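You operate a simulated robot arm through the tools that you are given. There is no shell and no other tool.

You are at the controls of a simulated robot arm. One attempt, no reset.

Task
Give the yellow plug its blue seal and eject it.
Fine: push it home in the sealer, throw the lever once and bring it back; leave the plug in the socket; the other two plugs stay. Set down upright: what you pick out.
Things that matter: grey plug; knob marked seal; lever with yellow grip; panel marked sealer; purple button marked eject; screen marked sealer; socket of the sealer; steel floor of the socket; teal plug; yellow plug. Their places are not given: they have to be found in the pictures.

The check looks at the end state, three seconds after you hand in, the way a careful person would. Anything else that was tipped, shoved, dropped, spilled or broken makes it a failure. A push-on lid holds only when it is set on centred and level and pressed home; a screw cap is set on level and turned clockwise until tight.

Robot
A 7-joint arm with a two-finger parallel gripper, fixed in place. Base frame: the origin is at the foot of the arm, x ahead of it, y to its left, z up; the work surface is at about z = 0.8. Units: m, rad, N and s.
With the tool pointing down near the work surface it reaches from about 0.52 to 0.96 m from the base axis. Its first joint turns from -2.897 to 2.897 rad. Payload 3.91 kg.
The TCP is the grasp point between the finger pads, 0.03 m short of the fingertips. In the tool frame z runs along the fingers and y along their closing line. Largest opening 0.11 m; finger width 0.02, thickness 0.01; the body of the gripper, 0.048 by 0.112 m, starts 0.055 m behind the TCP.
Orientation is that of the tool frame in the base frame, as [roll, pitch, yaw] about the fixed x, y, z axes, in that order (R = Rz(yaw) Ry(pitch) Rx(roll)). With the fingers straight down and closing along the base's y, the tool's x points along the base's -x, its y along +y and its z along -z.

Tools
- The arm moves only by the tool apply_moves. Its argument "rows" is a list of rows, each a list of 7 numbers: the shift along the base's x, y, z in m, then the turn, a rotation vector about the base's x, y, z in rad, then the finger opening in m, from 0 to 0.11. In form: [[dx, dy, dz, rx, ry, rz, jaw], ...]. A call has 1 to 20 rows; each row shifts and turns the commanded pose from where the row before left it. Rows are played at 5 a second. More than 0.05 m and 0.15 rad between two rows, or a gripper value outside its range, and nothing of the call is played. A pose out of reach is approached as far as the arm can. The call stops where the force on the tool passes 90 N (or 10 N more than at its start, if that is more) or the arm is blocked; 0.2 s more then pass. Each finger travels about 0.072 m/s and halts on what it meets, pressing with about 37 N; the grip force reading is that of the motor and also rises with nothing between the fingers. The clock runs only during rows and for 0.2 s after the last one: add rows that do not move to give the fingers time. The reply holds the time, the measured pose of the TCP, the force on the tool along the base axes, the opening and the grip force, in the units named above and with some noise, with the torque about the TCP (base axes, N m) and any sound that the robot's microphone picked up.
- Cameras (640 x 400 px; columns grow to the right, rows downward): "scene" is fixed at [0.4055, 0.492, 1.3993]; the picture's right is [-0.42, -0.91, 0.00], its down [-0.73, 0.33, -0.60] and it looks along [0.55, -0.25, -0.80] (base axes); focal length 348 px, centre (320, 200). "wrist" rides on the gripper at [0.072, 0.017, -0.103] in the tool frame; the picture's right is [-0.23, 0.97, 0.00], its down [-0.76, -0.18, -0.62] and it looks along [-0.61, -0.14, 0.78] (tool axes); focal length 222 px, centre (320, 200).
- snapshot(camera): a new picture of that camera. It takes no simulated time.
- move_column(by): slides the trunk up (or, below 0, down) by that many m; the arm rides with it, the base frame stays. It gives what a move gives, with no picture.
- measure_at(camera, pixels): for up to 12 pixels [column, row] of the newest picture of that camera ("zoom" is the newest enlarged one), the place [x, y, z] in the base frame of the surface seen there, good to about 0.002 m, but the place of the scene camera against the robot may be out by one fixed shift of up to 0.018 m in any direction. It takes no simulated time.
- close_up(camera, box): a new picture of the part [left, top, right, bottom] of that camera's present view, enlarged. It takes no simulated time.
- job_done(): hands the job in; it is judged then, once.

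Leave the gripper open and the arm clear of the work at the hand-in unless told otherwise.

The tools are called after ">>>" as name(argument=value, ...) on one line, values as JSON. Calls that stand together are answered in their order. apply_moves: Moves the arm, as the interface text tells. Its arguments: {"type":"object","properties":{"rows":{"type":"array","items":{"type":"array","items":{"type":"number"}}}},"required":["rows"]} The other tools are called the same way: move_column (by) slides the trunk up or down; snapshot (camera) takes a picture; measure_at (camera, pixels) gives the place of the surface under pixels of a picture; close_up (camera, box) takes an enlarged picture of a part of a camera's view; job_done () hands the job in.

At the start:

```text
time: 0.0
ee_pos: [0.5774, 0.3336, 1.1453]
ee_rot: [3.141, 0.0, 3.141]
contact_force: [0.3, -0.4, 0.0]
ft_torque: [0.0, -0.01, 0.01]
width: 0.1097
gripper_force: 0.0
trunk travel left (down, up): [-0.6, 0.082]
```

scene: 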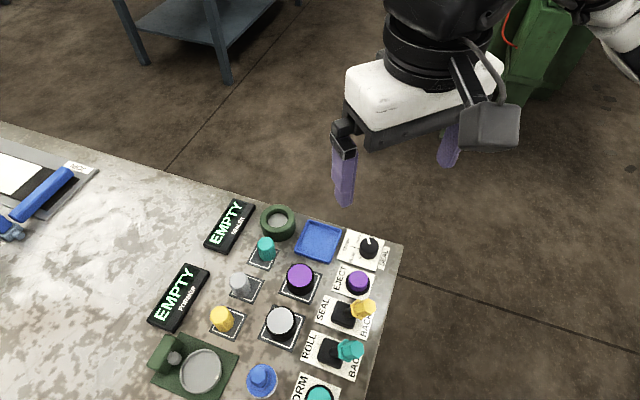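
wrist: 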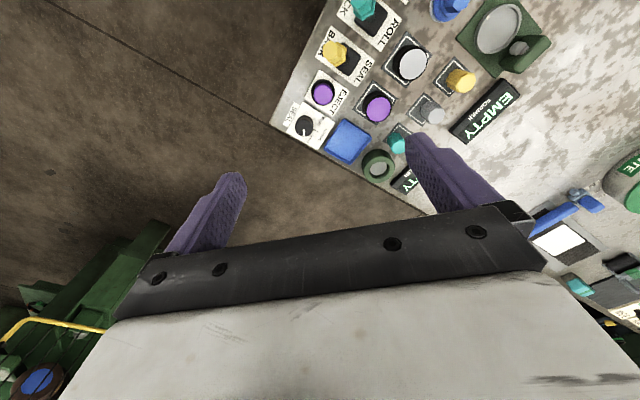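

I see a panel with screens "EMPTY", three small plugs (teal, grey, yellow), a green socket near the screen, knobs and levers. I'll enlarge the area around columns 130-420, rows 180-400 of the scene camera to read the marks.

>>> close_up(camera="scene", box=[190, 190, 410, 330])

>>> close_up(camera="scene", box=[130, 260, 380, 400])

>>> close_up(camera="wrist", box=[260, 0, 560, 200])

```text
2.86 times, centred on (300, 260) of scene
```

zoom: 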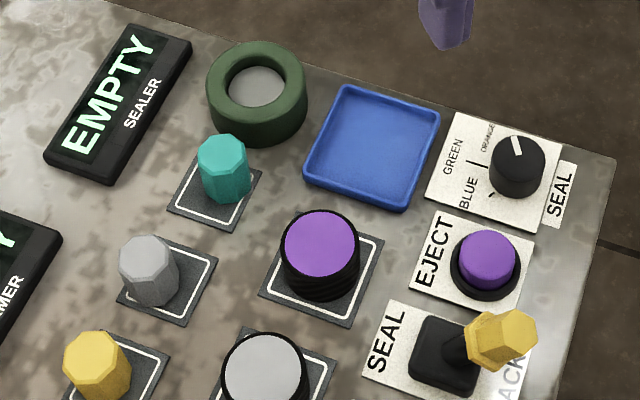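

```text
2.56 times, centred on (255, 330) of scene
```

zoom: 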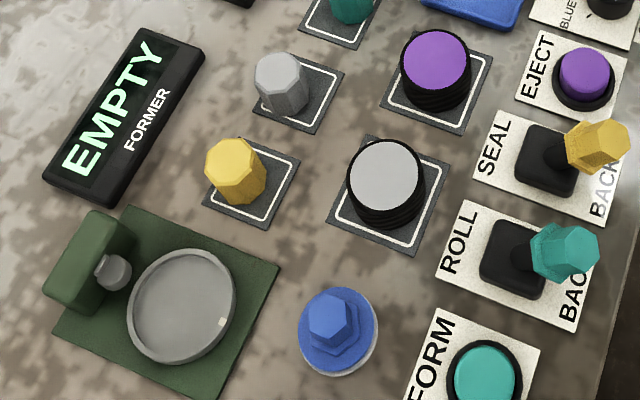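

```text
2.00 times, centred on (410, 100) of wrist
```

zoom: 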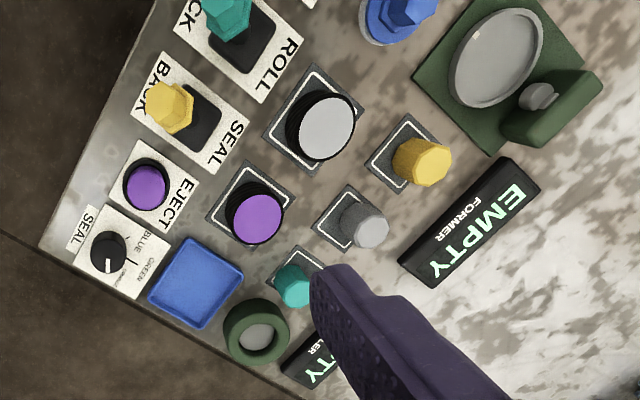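

The sealer group is: screen SEALER, green ring socket with steel floor, SEAL knob (orange/green/blue), yellow-grip SEAL lever, purple EJECT button. The newest zoom is the wrist one; I'll measure the main items in it.

>>> measure_at(camera="zoom", pixels=[[422, 160], [365, 229], [293, 287], [257, 338], [262, 318], [108, 250], [146, 183], [170, 107], [205, 128], [195, 283], [255, 215], [326, 130]])

>>> measure_at(camera="scene", pixels=[[221, 316], [239, 281], [266, 245], [278, 219], [278, 209], [369, 246], [358, 281], [363, 307], [342, 314], [320, 240], [300, 275], [281, 320]])

```text
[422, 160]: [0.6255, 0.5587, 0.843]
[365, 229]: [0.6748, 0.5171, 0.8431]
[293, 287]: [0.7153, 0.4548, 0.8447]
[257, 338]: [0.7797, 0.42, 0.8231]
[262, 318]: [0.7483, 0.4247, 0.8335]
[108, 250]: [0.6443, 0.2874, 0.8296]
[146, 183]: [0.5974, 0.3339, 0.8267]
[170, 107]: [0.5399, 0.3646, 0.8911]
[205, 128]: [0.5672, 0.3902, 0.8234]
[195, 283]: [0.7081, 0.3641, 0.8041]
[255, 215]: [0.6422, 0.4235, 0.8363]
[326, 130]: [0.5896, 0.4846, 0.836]
```

```text
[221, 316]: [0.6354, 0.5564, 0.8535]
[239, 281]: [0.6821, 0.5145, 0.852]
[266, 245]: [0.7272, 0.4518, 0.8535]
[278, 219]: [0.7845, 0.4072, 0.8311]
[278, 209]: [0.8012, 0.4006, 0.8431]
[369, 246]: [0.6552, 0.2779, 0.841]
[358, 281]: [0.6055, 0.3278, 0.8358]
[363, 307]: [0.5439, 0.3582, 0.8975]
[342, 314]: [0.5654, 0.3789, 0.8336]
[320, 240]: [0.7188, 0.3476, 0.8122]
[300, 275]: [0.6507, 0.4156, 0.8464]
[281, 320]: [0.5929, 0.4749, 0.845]
```

Scene places are offset from the wrist's by about (+0.009, -0.010, +0.010); I'll trust the wrist camera. Next I move the arm higher over the panel's near side (to about 0.51, 0.45, 1.02) to get a clearer wrist view.

>>> apply_moves(rows=[[-0.017, 0.029, -0.025, 0, 0, 0, 0.11], [-0.017, 0.029, -0.025, 0, 0, 0, 0.11], [-0.017, 0.029, -0.025, 0, 0, 0, 0.11], [-0.017, 0.029, -0.025, 0, 0, 0, 0.11], [0, 0, 0, 0, 0, 0, 0.11]])

>>> snapshot(camera="wrist")

```text
time: 1.2
ee_pos: [0.5095, 0.4508, 1.0436]
ee_rot: [3.14, -0.002, 3.141]
contact_force: [-0.2, 0.1, 0.3]
ft_torque: [0.02, -0.01, 0.0]
width: 0.1101
gripper_force: 0.1
trunk travel left (down, up): [-0.6, 0.082]
```

```text
taken
```

wrist: 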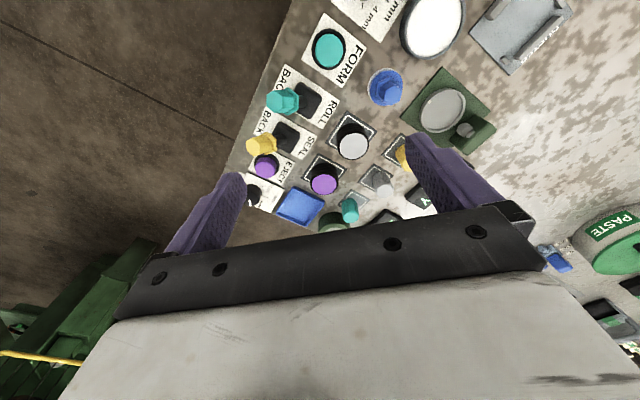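

The gripper hides the lower half of the picture. I'll shift forward in x so that the panel comes into the clear upper half of the wrist view.

>>> apply_moves(rows=[[0.04, 0, 0, 0, 0, 0, 0.11], [0.04, 0, 0, 0, 0, 0, 0.11], [0.04, 0, 0, 0, 0, 0, 0.11], [0, 0, 0, 0, 0, 0, 0.11]])

>>> snapshot(camera="wrist")

>>> close_up(camera="wrist", box=[220, 0, 460, 150])

```text
time: 2.2
ee_pos: [0.6301, 0.45, 1.0463]
ee_rot: [3.141, 0.001, 3.141]
contact_force: [-0.7, -0.2, -0.2]
ft_torque: [0.01, -0.02, -0.01]
width: 0.1101
gripper_force: 0.1
trunk travel left (down, up): [-0.6, 0.082]
```

```text
taken
```

wrist: 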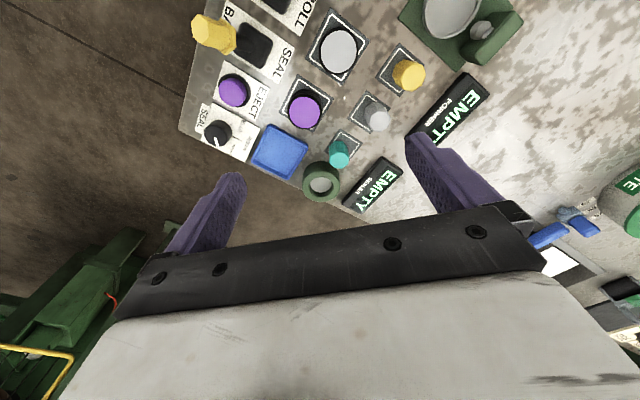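

```text
2.67 times, centred on (340, 75) of wrist
```

zoom: 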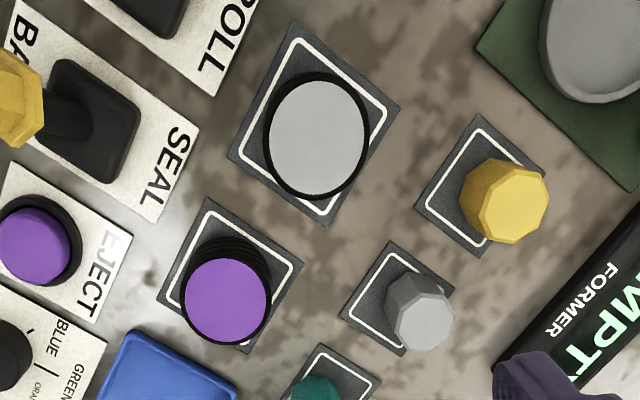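

Now a good view: yellow plug at (410,75), grey at (377,117), teal at (340,153), socket at (320,182). I'll measure yellow plug top edges, its pad corners, and the grey plug in the zoom.

>>> measure_at(camera="zoom", pixels=[[515, 203], [545, 183], [545, 210], [526, 238], [498, 240], [484, 205], [500, 175], [525, 170], [478, 116], [416, 206], [484, 255], [420, 320]])

>>> close_up(camera="wrist", box=[280, 110, 440, 210])

```text
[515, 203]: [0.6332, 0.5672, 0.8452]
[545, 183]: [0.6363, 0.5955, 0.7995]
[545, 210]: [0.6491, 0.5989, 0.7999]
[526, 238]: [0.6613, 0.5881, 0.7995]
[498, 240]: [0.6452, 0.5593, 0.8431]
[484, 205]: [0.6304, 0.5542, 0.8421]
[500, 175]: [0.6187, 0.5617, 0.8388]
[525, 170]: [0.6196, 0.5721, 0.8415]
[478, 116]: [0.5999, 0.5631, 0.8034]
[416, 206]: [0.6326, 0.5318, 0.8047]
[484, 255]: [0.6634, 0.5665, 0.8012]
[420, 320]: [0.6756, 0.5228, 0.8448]
```

```text
4.00 times, centred on (360, 160) of wrist
```

zoom: 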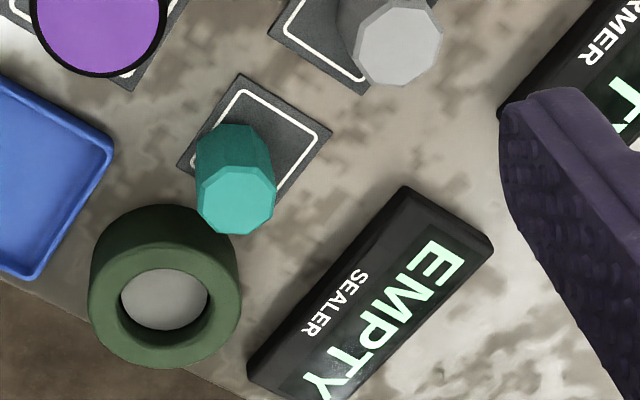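

Yellow plug top centre is about (0.633, 0.566, 0.845); the pad centre about (0.632, 0.565). Now I measure the socket: ring top around (165,240), outer edges, inner edges and floor (165,298) in the new zoom, plus the teal plug.

>>> measure_at(camera="zoom", pixels=[[165, 298], [165, 255], [105, 295], [224, 295], [165, 350], [116, 300], [212, 300], [165, 263], [165, 340], [94, 295], [237, 295], [236, 195]])

>>> measure_at(camera="wrist", pixels=[[320, 185], [337, 160], [217, 133], [235, 92], [212, 32], [250, 45], [280, 150], [303, 110], [338, 52]])

```text
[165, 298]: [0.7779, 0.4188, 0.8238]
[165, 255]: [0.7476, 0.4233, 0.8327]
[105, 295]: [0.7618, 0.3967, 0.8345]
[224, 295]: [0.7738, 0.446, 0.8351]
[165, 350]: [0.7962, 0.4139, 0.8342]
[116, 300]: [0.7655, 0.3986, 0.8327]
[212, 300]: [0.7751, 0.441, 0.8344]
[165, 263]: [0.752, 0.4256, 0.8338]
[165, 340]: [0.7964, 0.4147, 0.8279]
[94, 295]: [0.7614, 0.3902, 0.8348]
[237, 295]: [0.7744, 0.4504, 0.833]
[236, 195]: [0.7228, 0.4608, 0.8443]
```

```text
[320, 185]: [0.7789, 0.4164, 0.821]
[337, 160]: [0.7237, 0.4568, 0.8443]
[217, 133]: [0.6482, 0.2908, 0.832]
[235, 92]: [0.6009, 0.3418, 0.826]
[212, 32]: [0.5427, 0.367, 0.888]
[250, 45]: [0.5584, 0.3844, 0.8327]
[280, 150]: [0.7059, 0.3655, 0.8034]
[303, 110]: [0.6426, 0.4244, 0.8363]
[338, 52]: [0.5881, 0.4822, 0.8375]
```

Socket centre is near (0.771, 0.420), rim z 0.834, floor about 0.823. Now I look closely at the knob, button and lever at the left of the wrist view, and at the yellow plug.

>>> close_up(camera="wrist", box=[180, 95, 276, 155])

>>> close_up(camera="wrist", box=[364, 40, 444, 90])

>>> close_up(camera="scene", box=[320, 225, 416, 285])

>>> close_up(camera="wrist", box=[180, 0, 308, 80])

```text
6.67 times, centred on (228, 125) of wrist
```

zoom: 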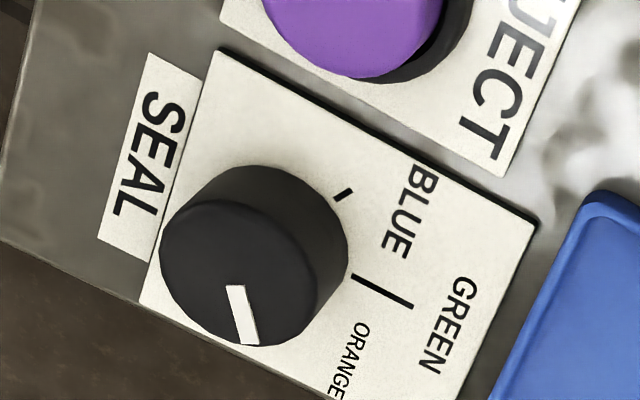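

```text
8.00 times, centred on (404, 65) of wrist
```

zoom: 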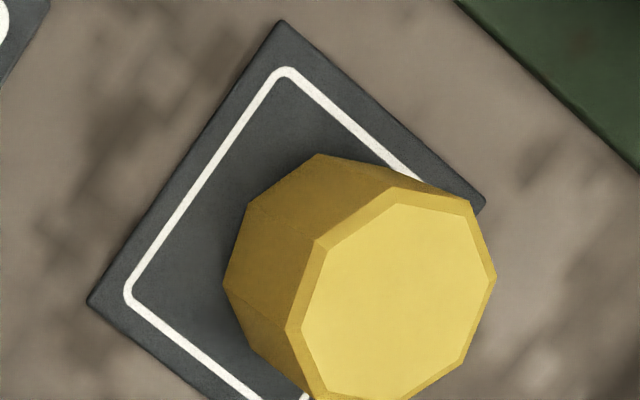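

```text
6.67 times, centred on (368, 255) of scene
```

zoom: 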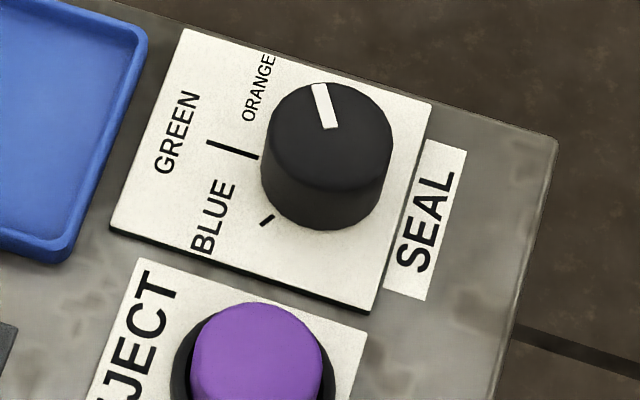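

```text
5.00 times, centred on (244, 40) of wrist
```

zoom: 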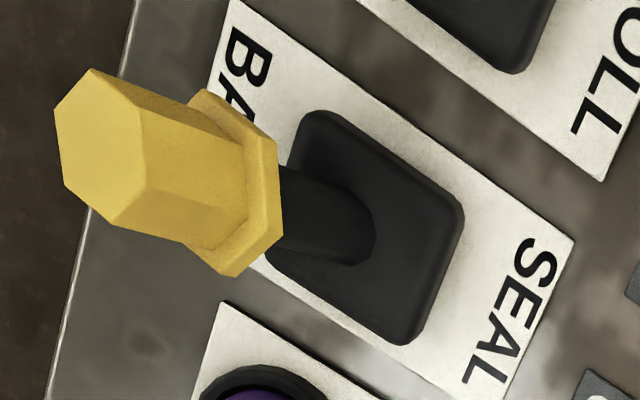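

The knob pointer is at ORANGE; ticks for GREEN and BLUE follow counter-clockwise seen from above. The lever leans to BACK. I measure the lever in the newest zoom: grip end (105,150), flange (240,215), shaft (330,225), box corners and plate corner.

>>> measure_at(camera="zoom", pixels=[[105, 150], [190, 170], [245, 200], [310, 215], [350, 235], [320, 115], [458, 210], [408, 338], [400, 200], [570, 240], [240, 8], [185, 215]])

>>> close_up(camera="wrist", box=[180, 75, 276, 155])

```text
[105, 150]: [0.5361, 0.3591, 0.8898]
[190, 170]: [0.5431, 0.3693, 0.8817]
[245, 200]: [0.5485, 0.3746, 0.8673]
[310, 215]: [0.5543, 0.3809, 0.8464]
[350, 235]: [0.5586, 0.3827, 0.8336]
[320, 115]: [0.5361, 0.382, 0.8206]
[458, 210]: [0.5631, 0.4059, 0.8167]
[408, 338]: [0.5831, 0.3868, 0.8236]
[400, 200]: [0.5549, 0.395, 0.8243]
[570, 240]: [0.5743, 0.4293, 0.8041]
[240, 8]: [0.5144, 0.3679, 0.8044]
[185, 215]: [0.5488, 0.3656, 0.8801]
```

```text
5.00 times, centred on (228, 115) of wrist
```

zoom: 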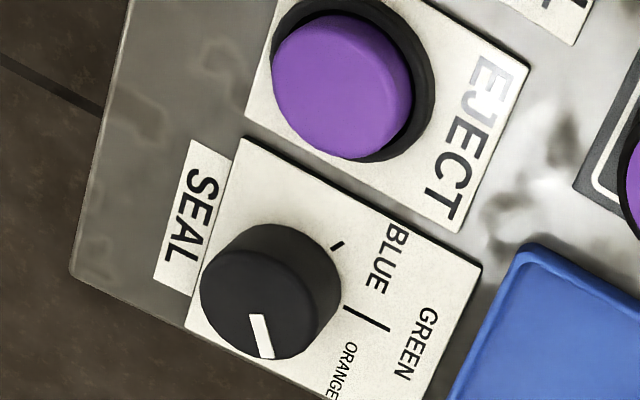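

The lever plate runs at about 45.7° in plan (BACK to SEAL along (+0.70,+0.72)). Now I measure the knob: top surface, pointer ends, edges, ticks, plus the button top.

>>> measure_at(camera="zoom", pixels=[[254, 318], [267, 355], [258, 300], [210, 290], [305, 310], [240, 255], [280, 350], [337, 245], [367, 320], [343, 70], [375, 20], [310, 130]])

>>> measure_at(camera="wrist", pixels=[[410, 75], [400, 80], [420, 80], [410, 62], [377, 117], [340, 152], [380, 185], [350, 205], [390, 158]])

```text
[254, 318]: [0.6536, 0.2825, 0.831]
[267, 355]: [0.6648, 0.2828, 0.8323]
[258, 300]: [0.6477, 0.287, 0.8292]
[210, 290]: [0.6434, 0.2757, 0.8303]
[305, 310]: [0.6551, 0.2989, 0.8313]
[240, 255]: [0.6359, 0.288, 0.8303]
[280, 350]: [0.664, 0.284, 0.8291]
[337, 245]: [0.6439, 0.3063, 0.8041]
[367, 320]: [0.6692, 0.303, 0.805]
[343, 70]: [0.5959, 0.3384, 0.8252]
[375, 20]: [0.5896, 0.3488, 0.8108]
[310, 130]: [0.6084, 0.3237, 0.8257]
```

```text
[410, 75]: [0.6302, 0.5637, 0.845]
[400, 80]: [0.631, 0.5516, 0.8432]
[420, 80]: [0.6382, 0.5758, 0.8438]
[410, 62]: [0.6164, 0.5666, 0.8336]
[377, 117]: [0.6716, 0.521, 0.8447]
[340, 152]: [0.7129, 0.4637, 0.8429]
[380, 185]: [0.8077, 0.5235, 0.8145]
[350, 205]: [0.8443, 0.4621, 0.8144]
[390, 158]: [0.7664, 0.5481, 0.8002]
```

The pointer points along about +x (ORANGE), the GREEN tick lies at about 45° and the BLUE tick at about 106° from the knob centre (~0.650, 0.285). Next I go above the knob at z ≈ 0.95 and look closer.

>>> apply_moves(rows=[[0.0044, -0.033, -0.019, 0, 0, 0, 0.11], [0.0044, -0.033, -0.019, 0, 0, 0, 0.11], [0.0044, -0.033, -0.019, 0, 0, 0, 0.11], [0.0044, -0.033, -0.019, 0, 0, 0, 0.11], [0.0044, -0.033, -0.019, 0, 0, 0, 0.11], [0, 0, 0, 0, 0, 0, 0.11]])

>>> snapshot(camera="wrist")

>>> close_up(camera="wrist", box=[240, 60, 400, 160])

```text
time: 3.6
ee_pos: [0.6526, 0.2842, 0.9506]
ee_rot: [3.142, 0.0, -3.141]
contact_force: [-0.2, -0.4, 0.2]
ft_torque: [0.0, 0.02, 0.02]
width: 0.11
gripper_force: 0.0
trunk travel left (down, up): [-0.6, 0.082]
```

```text
taken
```

wrist: 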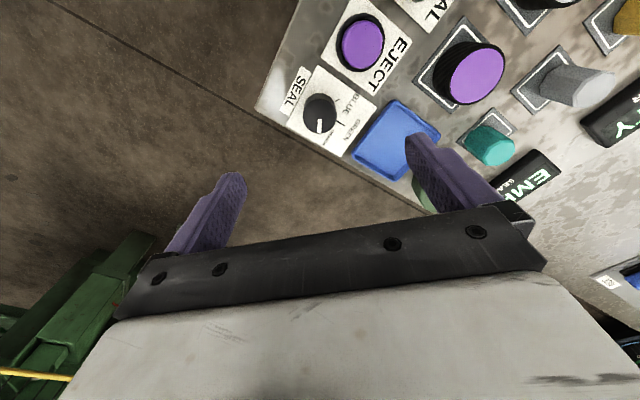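

```text
4.00 times, centred on (320, 110) of wrist
```

zoom: 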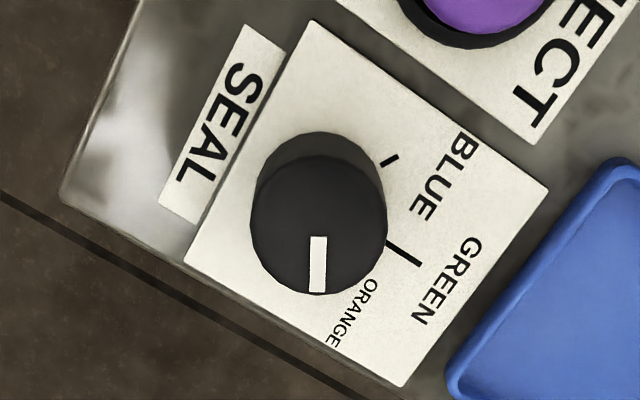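

I measure the knob in this zoom: top centre (318,228), pointer ends (318,240)/(318,288), side edges, ticks and plate corners.

>>> measure_at(camera="zoom", pixels=[[318, 228], [318, 241], [318, 287], [255, 228], [381, 226], [318, 168], [391, 160], [393, 246], [416, 262], [315, 24], [545, 190], [400, 383]])

>>> measure_at(camera="wrist", pixels=[[362, 42], [345, 42], [380, 42], [362, 25], [362, 65]])

```text
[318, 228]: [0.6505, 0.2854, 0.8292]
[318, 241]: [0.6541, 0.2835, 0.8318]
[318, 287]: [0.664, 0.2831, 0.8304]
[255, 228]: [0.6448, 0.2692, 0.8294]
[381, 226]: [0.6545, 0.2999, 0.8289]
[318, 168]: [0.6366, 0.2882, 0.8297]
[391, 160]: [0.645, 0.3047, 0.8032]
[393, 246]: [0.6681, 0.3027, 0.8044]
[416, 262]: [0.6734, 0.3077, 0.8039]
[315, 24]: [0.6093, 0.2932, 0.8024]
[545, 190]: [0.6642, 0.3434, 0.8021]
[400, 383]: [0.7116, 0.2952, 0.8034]
```

```text
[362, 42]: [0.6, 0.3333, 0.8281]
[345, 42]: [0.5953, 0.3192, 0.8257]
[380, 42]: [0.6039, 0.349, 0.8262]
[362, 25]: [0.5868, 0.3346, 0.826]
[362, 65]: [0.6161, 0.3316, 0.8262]
```

Knob: centre ≈ (0.650, 0.285), diameter ≈ 0.033, top z 0.830; pointer at about −10°, BLUE tick at about 103°. I need about +114° of turn. I'll pre-turn the gripper by −1.0 rad in the air here, also narrowing the opening, and check the arm follows.

>>> apply_moves(rows=[[0, 0, 0, 0, 0, -0.143, 0.06], [0, 0, 0, 0, 0, -0.143, 0.06], [0, 0, 0, 0, 0, -0.143, 0.06], [0, 0, 0, 0, 0, -0.143, 0.06], [0, 0, 0, 0, 0, -0.143, 0.06], [0, 0, 0, 0, 0, -0.143, 0.06], [0, 0, 0, 0, 0, -0.142, 0.06], [0, 0, 0, 0, 0, 0, 0.06]])

>>> snapshot(camera="wrist")

```text
time: 5.4
ee_pos: [0.6509, 0.284, 0.9508]
ee_rot: [-3.14, 0.0, 2.139]
contact_force: [-0.5, -0.6, -0.5]
ft_torque: [-0.03, 0.0, -0.01]
width: 0.06
gripper_force: 0.0
trunk travel left (down, up): [-0.6, 0.082]
```

```text
taken
```

wrist: 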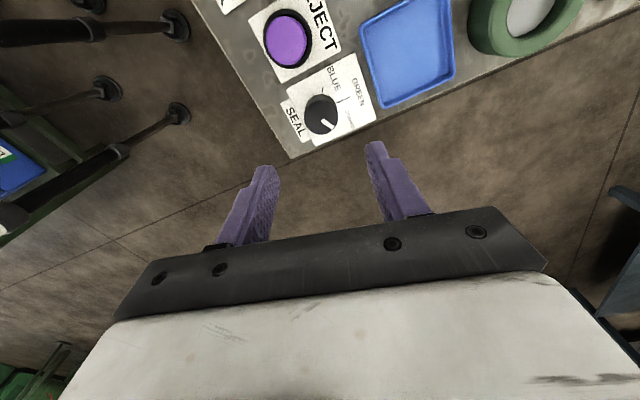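

The turn worked (yaw 2.139). The knob is at (321,115) now; I re-measure its centre and edges from this angle as a cross-check.

>>> close_up(camera="wrist", box=[270, 70, 382, 140])

```text
5.71 times, centred on (326, 105) of wrist
```

zoom: 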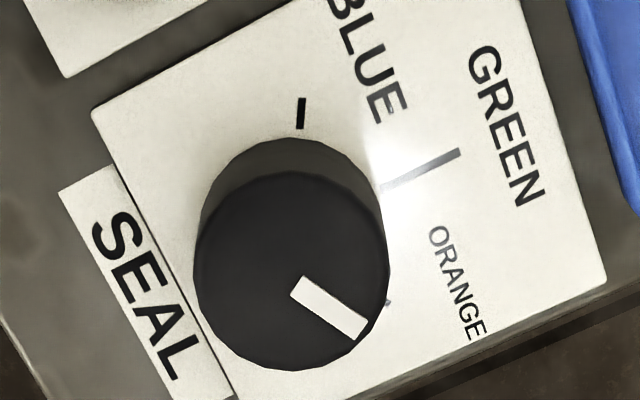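

I measure knob edges, pointer and all three ticks in this zoom (orange tick at (387,303), blue (302,113), green (430,168)).

>>> measure_at(camera="zoom", pixels=[[290, 270], [200, 272], [383, 272], [290, 180], [290, 362], [302, 286], [358, 330], [302, 101], [300, 126], [453, 155], [405, 181], [388, 303]])

```text
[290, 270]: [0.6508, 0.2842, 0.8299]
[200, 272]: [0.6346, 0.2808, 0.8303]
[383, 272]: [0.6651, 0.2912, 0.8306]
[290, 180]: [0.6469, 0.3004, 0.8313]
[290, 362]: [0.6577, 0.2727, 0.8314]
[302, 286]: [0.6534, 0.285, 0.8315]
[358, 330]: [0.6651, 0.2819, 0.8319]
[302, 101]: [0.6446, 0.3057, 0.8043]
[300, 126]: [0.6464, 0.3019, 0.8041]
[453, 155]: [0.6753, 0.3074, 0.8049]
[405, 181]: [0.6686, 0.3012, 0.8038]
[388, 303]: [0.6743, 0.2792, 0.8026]
```

Knob centre ≈ (0.6505, 0.2855); ticks: orange −15°, green 45°, blue 105°, so a +120° turn is needed. I descend with the fingers open 0.06 to TCP z ≈ 0.842 (tips 0.812), around the knob.

>>> apply_moves(rows=[[0, 0.0015, -0.03, 0, 0, 0, 0.06], [0, 0, -0.03, 0, 0, 0, 0.06], [0, 0, -0.025, 0, 0, 0, 0.06], [0, 0, -0.015, 0, 0, 0, 0.06], [0, 0, -0.009, 0, 0, 0, 0.06], [0, 0, 0, 0, 0, 0, 0.06]])

>>> snapshot(camera="wrist")

>>> close_up(camera="scene", box=[300, 180, 460, 280])

```text
time: 6.8
ee_pos: [0.6508, 0.2863, 0.8404]
ee_rot: [-3.142, 0.001, 2.141]
contact_force: [-0.1, -0.4, -0.4]
ft_torque: [0.0, 0.01, 0.0]
width: 0.0599
gripper_force: 0.1
trunk travel left (down, up): [-0.6, 0.082]
```

```text
taken
```

wrist: 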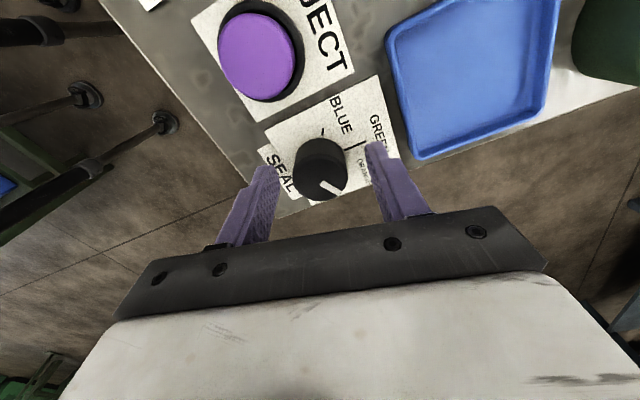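

```text
4.00 times, centred on (380, 230) of scene
```

zoom: 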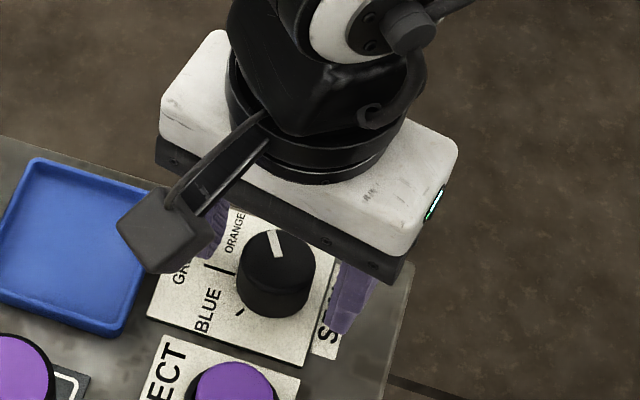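

The knob sits between the fingers. I close on it.

>>> apply_moves(rows=[[0, 0, 0, 0, 0, 0, 0.025], [0, 0, 0, 0, 0, 0, 0.025], [0, 0, 0, 0, 0, 0, 0.025]])

```text
time: 7.6
ee_pos: [0.6503, 0.2851, 0.8399]
ee_rot: [3.141, 0.001, 2.143]
contact_force: [-1.9, -1.9, -1.8]
ft_torque: [-0.11, -0.03, 0.04]
width: 0.0344
gripper_force: 45.0
trunk travel left (down, up): [-0.6, 0.082]
```

Gripped (0.0344 m wide, little side force). I turn it counter-clockwise (+rz) about 60° first and check.

>>> apply_moves(rows=[[0, 0, 0, 0, 0, 0.131, 0.025], [0, 0, 0, 0, 0, 0.131, 0.025], [0, 0, 0, 0, 0, 0.131, 0.025], [0, 0, 0, 0, 0, 0.131, 0.025], [0, 0, 0, 0, 0, 0.131, 0.025], [0, 0, 0, 0, 0, 0.131, 0.025], [0, 0, 0, 0, 0, 0.131, 0.025], [0, 0, 0, 0, 0, 0.131, 0.025], [0, 0, 0, 0, 0, 0, 0.025]])

>>> snapshot(camera="wrist")

```text
time: 9.6
ee_pos: [0.6503, 0.2832, 0.84]
ee_rot: [-3.137, -0.002, -3.091]
contact_force: [-7.9, -20.2, -9.8]
ft_torque: [-0.32, -0.6, -0.04]
width: 0.0342
gripper_force: 44.8
trunk travel left (down, up): [-0.6, 0.082]
```

```text
taken
```

wrist: 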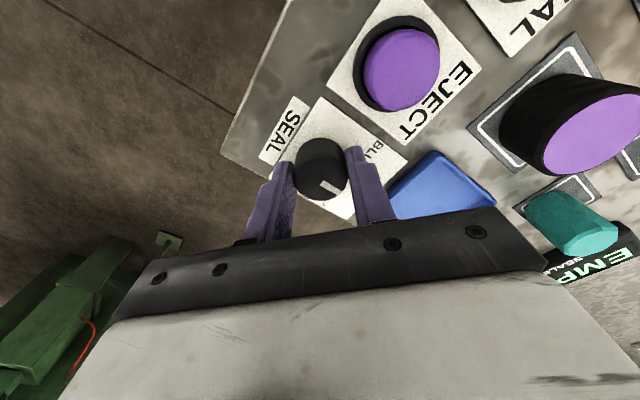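

The knob turns with the gripper, but a −20 N side force shows a ~2 mm centre offset; I continue another 60° with a small y correction (−3.6 mm spread out) to relieve it.

>>> apply_moves(rows=[[0.0001, -0.0007, -0.0001, 0, 0, 0.131, 0.025], [0.0001, -0.0006, -0.0001, 0, 0, 0.131, 0.025], [0.0001, -0.0005, -0.0001, 0, 0, 0.131, 0.025], [0.0001, -0.0004, -0.0001, 0, 0, 0.131, 0.025], [0.0001, -0.0004, -0.0001, 0, 0, 0.131, 0.025], [0.0001, -0.0004, -0.0001, 0, 0, 0.131, 0.025], [0, -0.0003, 0, 0, 0, 0.131, 0.025], [0, -0.0003, 0, 0, 0, 0.131, 0.025], [0, 0, 0, 0, 0, 0, 0.025]])

>>> snapshot(camera="wrist")

>>> close_up(camera="scene", box=[300, 200, 428, 280])

```text
time: 11.6
ee_pos: [0.652, 0.2836, 0.8424]
ee_rot: [3.141, 0.002, -2.042]
contact_force: [-3.4, 4.3, -12.0]
ft_torque: [0.42, -0.07, 0.01]
width: 0.034
gripper_force: 45.0
trunk travel left (down, up): [-0.6, 0.082]
```

```text
taken
```

wrist: 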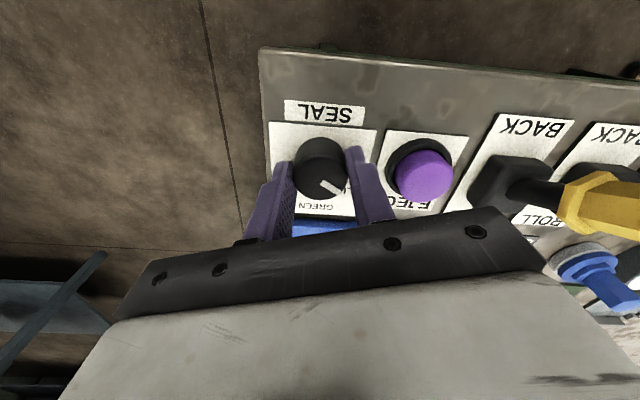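

```text
5.00 times, centred on (364, 240) of scene
```

zoom: 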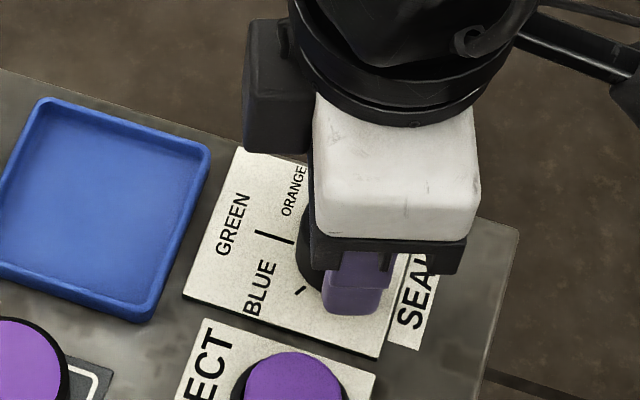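

Turned a total of about 120°. I open the fingers and rise to look at the pointer.

>>> apply_moves(rows=[[0, 0, 0, 0, 0, 0, 0.06], [0, 0, 0, 0, 0, 0, 0.06], [0, 0, 0.03, 0, 0, 0, 0.06], [0, 0, 0.04, 0, 0, 0, 0.06], [0, 0, 0.04, 0, 0, 0, 0.06], [0, 0, 0, 0, 0, 0, 0.06]])

>>> close_up(camera="wrist", box=[250, 60, 410, 160])

>>> close_up(camera="scene", box=[300, 200, 428, 280])

```text
time: 13.0
ee_pos: [0.6504, 0.2823, 0.9527]
ee_rot: [-3.141, 0.002, -2.044]
contact_force: [0.3, 0.3, 0.2]
ft_torque: [0.03, 0.04, 0.0]
width: 0.0602
gripper_force: 0.1
trunk travel left (down, up): [-0.6, 0.082]
```

```text
4.00 times, centred on (330, 110) of wrist
```

zoom: 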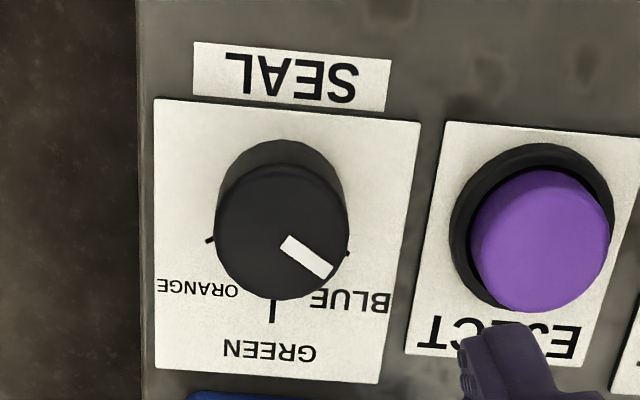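

```text
5.00 times, centred on (364, 240) of scene
```

zoom: 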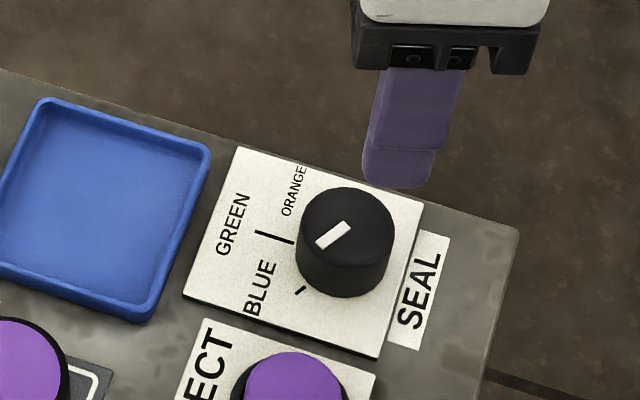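

The pointer now points towards BLUE in both views. I verify by measuring the pointer ends in the scene zoom and in a wrist zoom.

>>> measure_at(camera="zoom", pixels=[[345, 226], [321, 244], [300, 290], [275, 238], [345, 235], [303, 235], [390, 240], [347, 192]])

>>> close_up(camera="wrist", box=[290, 80, 354, 140])

```text
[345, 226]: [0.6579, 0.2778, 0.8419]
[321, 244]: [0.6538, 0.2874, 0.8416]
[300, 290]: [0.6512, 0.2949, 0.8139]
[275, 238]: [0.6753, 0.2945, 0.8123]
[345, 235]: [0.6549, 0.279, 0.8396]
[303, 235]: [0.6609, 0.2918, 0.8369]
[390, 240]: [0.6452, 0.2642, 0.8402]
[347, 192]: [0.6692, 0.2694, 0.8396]
```

```text
6.67 times, centred on (322, 110) of wrist
```

zoom: 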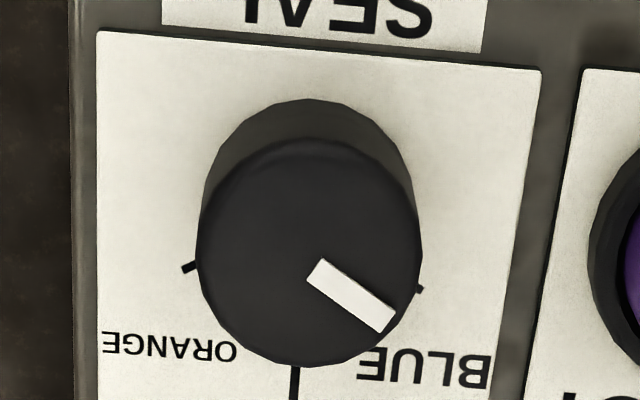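

>>> measure_at(camera="zoom", pixels=[[318, 270], [385, 322], [419, 289], [188, 267], [200, 245], [418, 250], [310, 142], [310, 362], [295, 380]])

```text
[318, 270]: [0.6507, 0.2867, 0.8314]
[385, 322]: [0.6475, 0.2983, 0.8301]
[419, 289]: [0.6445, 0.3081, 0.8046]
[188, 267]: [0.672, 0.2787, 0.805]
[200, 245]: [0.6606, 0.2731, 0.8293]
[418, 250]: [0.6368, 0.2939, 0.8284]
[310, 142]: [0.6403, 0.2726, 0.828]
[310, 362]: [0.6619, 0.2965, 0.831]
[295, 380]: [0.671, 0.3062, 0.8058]
```

The pointer reads 105°, right on the BLUE tick. Next I move over the yellow plug (0.632, 0.565), turning the gripper back to its first yaw.

>>> apply_moves(rows=[[-0.0023, 0.0353, 0.003, 0, 0, -0.137, 0.08], [-0.0023, 0.0353, 0.003, 0, 0, -0.137, 0.08], [-0.0023, 0.0353, 0.003, 0, 0, -0.137, 0.08], [-0.0023, 0.0353, 0.003, 0, 0, -0.137, 0.08], [-0.0023, 0.0353, 0, 0, 0, -0.137, 0.08], [-0.0023, 0.0353, 0, 0, 0, -0.137, 0.08], [-0.0023, 0.0353, -0.004, 0, 0, -0.137, 0.08], [-0.0023, 0.0353, -0.004, 0, 0, -0.137, 0.08], [0, 0, 0, 0, 0, 0, 0.08]])

>>> snapshot(camera="wrist")

>>> close_up(camera="wrist", box=[272, 80, 368, 140])

```text
time: 15.0
ee_pos: [0.6321, 0.5651, 0.9539]
ee_rot: [3.142, 0.001, 3.141]
contact_force: [0.3, -0.2, -0.4]
ft_torque: [-0.02, -0.02, 0.03]
width: 0.0801
gripper_force: 0.1
trunk travel left (down, up): [-0.6, 0.082]
```

```text
taken
```

wrist: 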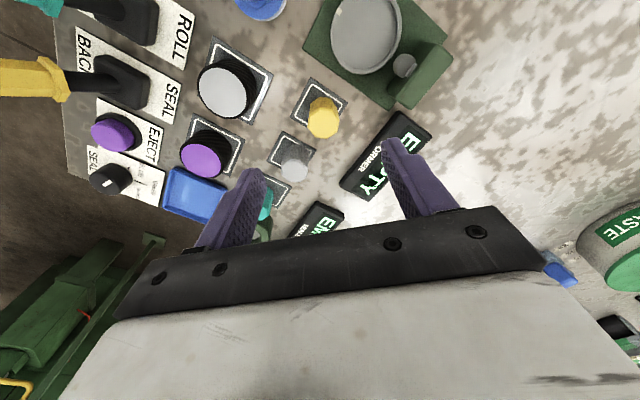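

```text
6.67 times, centred on (320, 110) of wrist
```

zoom: 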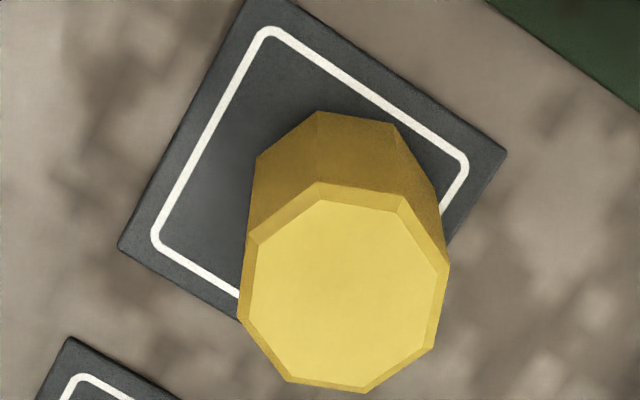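

The plug's octagonal top is clear, with a small bevel. I measure its top vertices.

>>> measure_at(camera="zoom", pixels=[[343, 290], [322, 203], [396, 214], [434, 271], [424, 342], [361, 381], [291, 371], [251, 310], [260, 249], [243, 312], [445, 268], [320, 187]])

```text
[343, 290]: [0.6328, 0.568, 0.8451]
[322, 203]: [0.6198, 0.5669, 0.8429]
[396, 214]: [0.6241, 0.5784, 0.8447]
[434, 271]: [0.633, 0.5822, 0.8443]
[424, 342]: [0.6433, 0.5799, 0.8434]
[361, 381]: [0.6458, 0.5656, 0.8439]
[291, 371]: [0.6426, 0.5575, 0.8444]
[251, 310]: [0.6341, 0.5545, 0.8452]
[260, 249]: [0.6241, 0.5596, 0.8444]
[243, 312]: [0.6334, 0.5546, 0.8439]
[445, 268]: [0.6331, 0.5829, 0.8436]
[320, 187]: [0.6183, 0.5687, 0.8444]
```

The octagon's vertices lie at multiples of 45°, flats at 22.5° steps; centre ≈ (0.633, 0.567), about 0.028 across. I turn the gripper −0.38 rad so it closes on flats, narrow to 0.06, and lower to TCP z ≈ 0.8525.

>>> apply_moves(rows=[[0.0003, 0.0007, -0.01, 0, 0, -0.127, 0.06], [0.0002, 0.0006, -0.02, 0, 0, -0.127, 0.06], [0.0002, 0.0006, -0.02, 0, 0, -0.126, 0.06], [0, 0, -0.02, 0, 0, 0, 0.06], [0, 0, -0.015, 0, 0, 0, 0.06], [0, 0, -0.01, 0, 0, 0, 0.06], [0, 0, -0.006, 0, 0, 0, 0.06], [0, 0, 0, 0, 0, 0, 0.06]])

>>> snapshot(camera="wrist")

>>> close_up(camera="scene", box=[140, 230, 300, 330])

```text
time: 16.8
ee_pos: [0.6348, 0.5663, 0.8524]
ee_rot: [-3.141, -0.001, 2.763]
contact_force: [-0.7, 0.5, 0.0]
ft_torque: [-0.02, 0.03, 0.01]
width: 0.0598
gripper_force: 0.2
trunk travel left (down, up): [-0.6, 0.082]
```

```text
taken
```

wrist: 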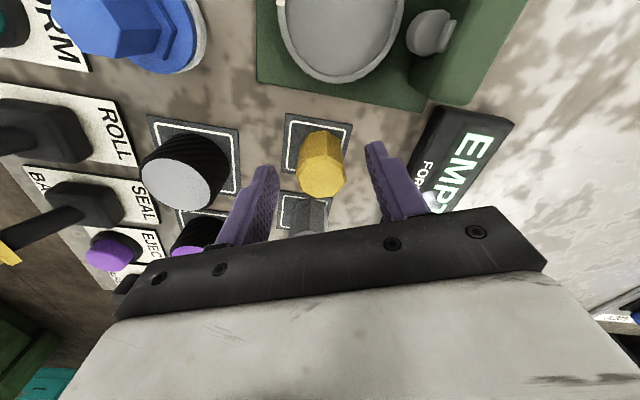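

```text
4.00 times, centred on (220, 280) of scene
```

zoom: 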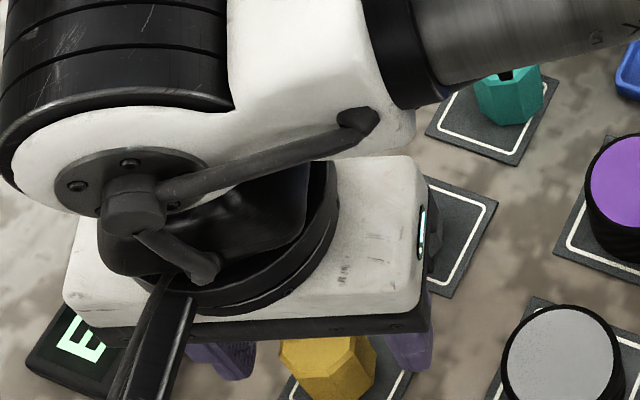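

The plug sits between the pads at (321,165). I check its top centre against the TCP before closing.

>>> measure_at(camera="wrist", pixels=[[322, 178], [322, 165], [322, 190], [303, 178], [342, 178]])

```text
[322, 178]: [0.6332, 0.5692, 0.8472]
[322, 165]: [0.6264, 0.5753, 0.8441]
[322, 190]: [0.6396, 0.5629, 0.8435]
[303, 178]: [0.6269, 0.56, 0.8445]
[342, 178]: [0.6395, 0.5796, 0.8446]
```

The plug centre reads about (0.633, 0.5685), ~2 mm off the TCP. I shift (−0.0015, +0.0018) and close on the plug.

>>> apply_moves(rows=[[-0.0015, 0.0018, 0, 0, 0, 0, 0.06], [0, 0, 0, 0, 0, 0, 0.04], [0, 0, 0, 0, 0, 0, 0.02], [0, 0, 0, 0, 0, 0, 0.02], [0, 0, 0, 0, 0, 0, 0.02]])

>>> snapshot(camera="wrist")

```text
time: 18.0
ee_pos: [0.6321, 0.5676, 0.8528]
ee_rot: [-3.141, 0.0, 2.764]
contact_force: [0.2, 0.5, -0.1]
ft_torque: [0.02, -0.01, 0.04]
width: 0.0283
gripper_force: 37.4
trunk travel left (down, up): [-0.6, 0.082]
```

```text
taken
```

wrist: 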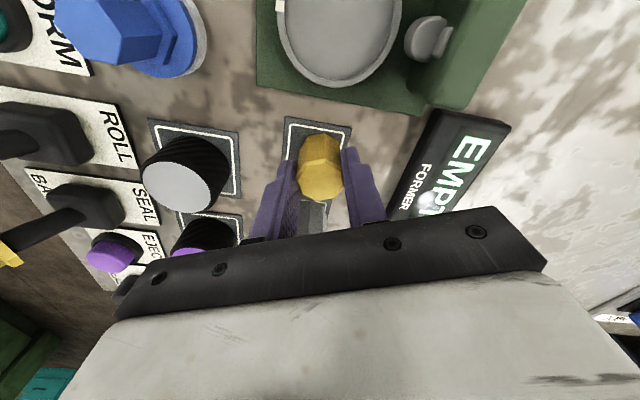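

Gripped at 0.0283 m. I lift it straight up and travel to a point just beyond the socket (about 0.82, 0.41) at z 0.95, to view the socket past the held plug.

>>> apply_moves(rows=[[0, 0, 0.015, 0, 0, 0, 0.02], [0, 0, 0.03, 0, 0, 0, 0.02], [0, 0, 0.04, 0, 0, 0, 0.02], [0, 0, 0.015, 0, 0, 0, 0.02], [0.031, -0.026, 0, 0, 0, 0, 0.02], [0.031, -0.026, 0, 0, 0, 0, 0.02], [0.031, -0.026, 0, 0, 0, 0, 0.02], [0.031, -0.026, 0, 0, 0, 0, 0.02], [0.031, -0.026, 0, 0, 0, 0, 0.02], [0.031, -0.026, 0, 0, 0, 0, 0.02], [0, 0, 0, 0, 0, 0, 0.02]])

>>> snapshot(camera="wrist")

>>> snapshot(camera="scene")

```text
time: 20.4
ee_pos: [0.8179, 0.4096, 0.9517]
ee_rot: [3.14, 0.0, 2.763]
contact_force: [-0.3, 0.1, -1.3]
ft_torque: [-0.01, 0.04, -0.02]
width: 0.028
gripper_force: 37.0
trunk travel left (down, up): [-0.6, 0.082]
```

```text
taken
```

wrist: 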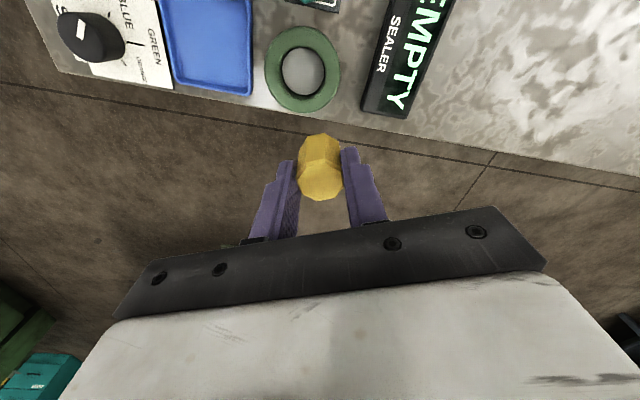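

```text
taken
```

scene: 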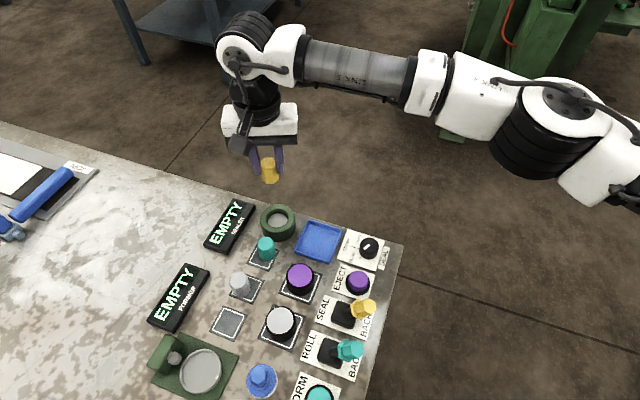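

The plug is held upright; the socket is clear at (302,70) in the wrist view. I enlarge it to measure.

>>> close_up(camera="wrist", box=[254, 20, 350, 120])

```text
4.00 times, centred on (302, 70) of wrist
```

zoom: 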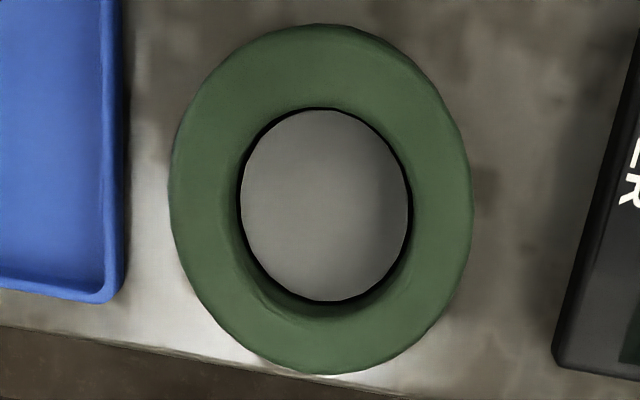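

>>> measure_at(camera="zoom", pixels=[[325, 205], [247, 205], [403, 205], [325, 114], [325, 296], [205, 200], [440, 210], [320, 65], [325, 335], [270, 150], [380, 260], [382, 150]])

>>> measure_at(camera="wrist", pixels=[[320, 155], [320, 170], [320, 188], [305, 180], [338, 180]])

```text
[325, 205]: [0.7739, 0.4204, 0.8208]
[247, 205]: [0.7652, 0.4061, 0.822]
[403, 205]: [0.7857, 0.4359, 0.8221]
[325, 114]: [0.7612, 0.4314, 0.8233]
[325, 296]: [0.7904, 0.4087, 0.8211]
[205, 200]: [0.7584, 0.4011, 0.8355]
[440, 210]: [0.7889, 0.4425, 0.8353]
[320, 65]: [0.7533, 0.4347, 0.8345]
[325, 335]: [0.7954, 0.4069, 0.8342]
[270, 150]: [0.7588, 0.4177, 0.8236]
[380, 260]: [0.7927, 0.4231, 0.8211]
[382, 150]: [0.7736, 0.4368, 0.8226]
```

```text
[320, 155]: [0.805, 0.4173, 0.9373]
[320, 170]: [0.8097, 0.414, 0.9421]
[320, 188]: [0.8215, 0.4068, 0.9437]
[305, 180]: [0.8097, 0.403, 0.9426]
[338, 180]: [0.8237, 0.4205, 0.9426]
```

Floor centre ≈ (0.7755, 0.4205), diameter ≈ 0.037, z 0.822; rim z 0.835. The plug is about 0.031 across corners so there is ~3 mm play. I move over the socket to (0.776, 0.420) and lower to just above the rim (TCP 0.892).

>>> apply_moves(rows=[[-0.021, 0.0052, 0, 0, 0, 0, 0.02], [-0.021, 0.0052, 0, 0, 0, 0, 0.02], [0, 0, -0.03, 0, 0, 0, 0.02], [0, 0, -0.03, 0, 0, 0, 0.02], [0, 0, 0, 0, 0, 0, 0.02]])

>>> snapshot(camera="wrist")

>>> close_up(camera="scene", box=[200, 140, 360, 260])

```text
time: 21.6
ee_pos: [0.7778, 0.4236, 0.8945]
ee_rot: [3.141, 0.0, 2.762]
contact_force: [-0.1, -0.1, 0.1]
ft_torque: [0.0, -0.02, -0.01]
width: 0.0283
gripper_force: 37.2
trunk travel left (down, up): [-0.6, 0.082]
```

```text
taken
```

wrist: 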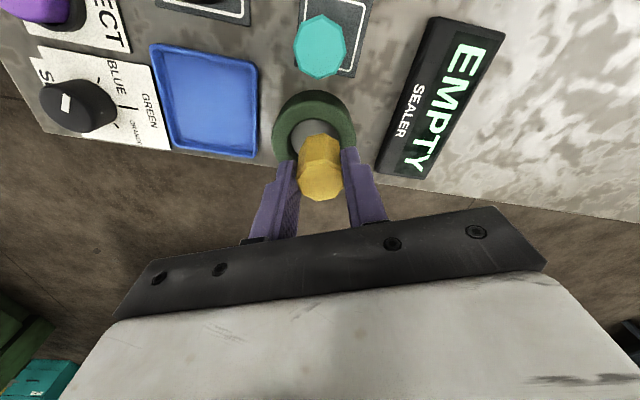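

```text
3.33 times, centred on (280, 200) of scene
```

zoom: 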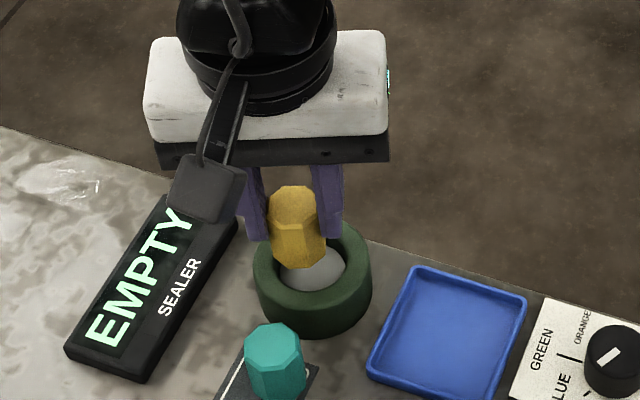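

The reading (0.7778, 0.4236) and the picture (ring centred at column ~314 vs plug 320) both say I'm ~4 mm off. I shift (−0.0016, −0.0036) and re-read.

>>> apply_moves(rows=[[-0.0016, -0.0036, 0, 0, 0, 0, 0.02], [0, 0, 0, 0, 0, 0, 0.02], [0, 0, 0, 0, 0, 0, 0.02]])

>>> close_up(camera="wrist", box=[256, 80, 384, 210])

>>> close_up(camera="scene", box=[240, 160, 336, 250])

```text
time: 22.4
ee_pos: [0.7757, 0.4193, 0.8938]
ee_rot: [3.141, 0.001, 2.763]
contact_force: [-0.1, 0.3, -0.9]
ft_torque: [0.02, 0.04, -0.05]
width: 0.0282
gripper_force: 36.8
trunk travel left (down, up): [-0.6, 0.082]
```

```text
3.08 times, centred on (320, 145) of wrist
```

zoom: 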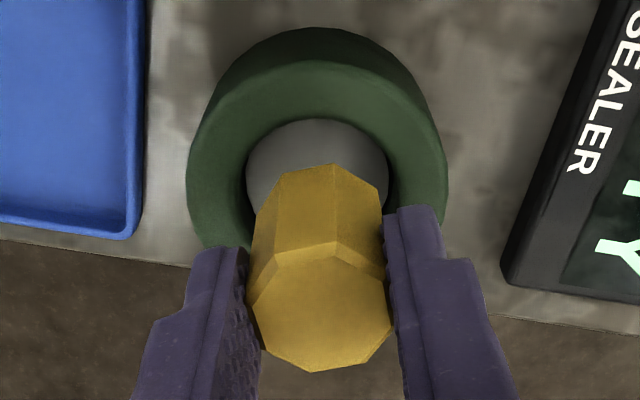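

```text
4.44 times, centred on (288, 205) of scene
```

zoom: 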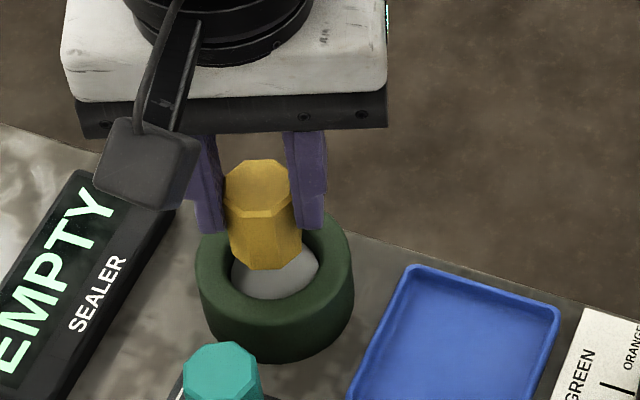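

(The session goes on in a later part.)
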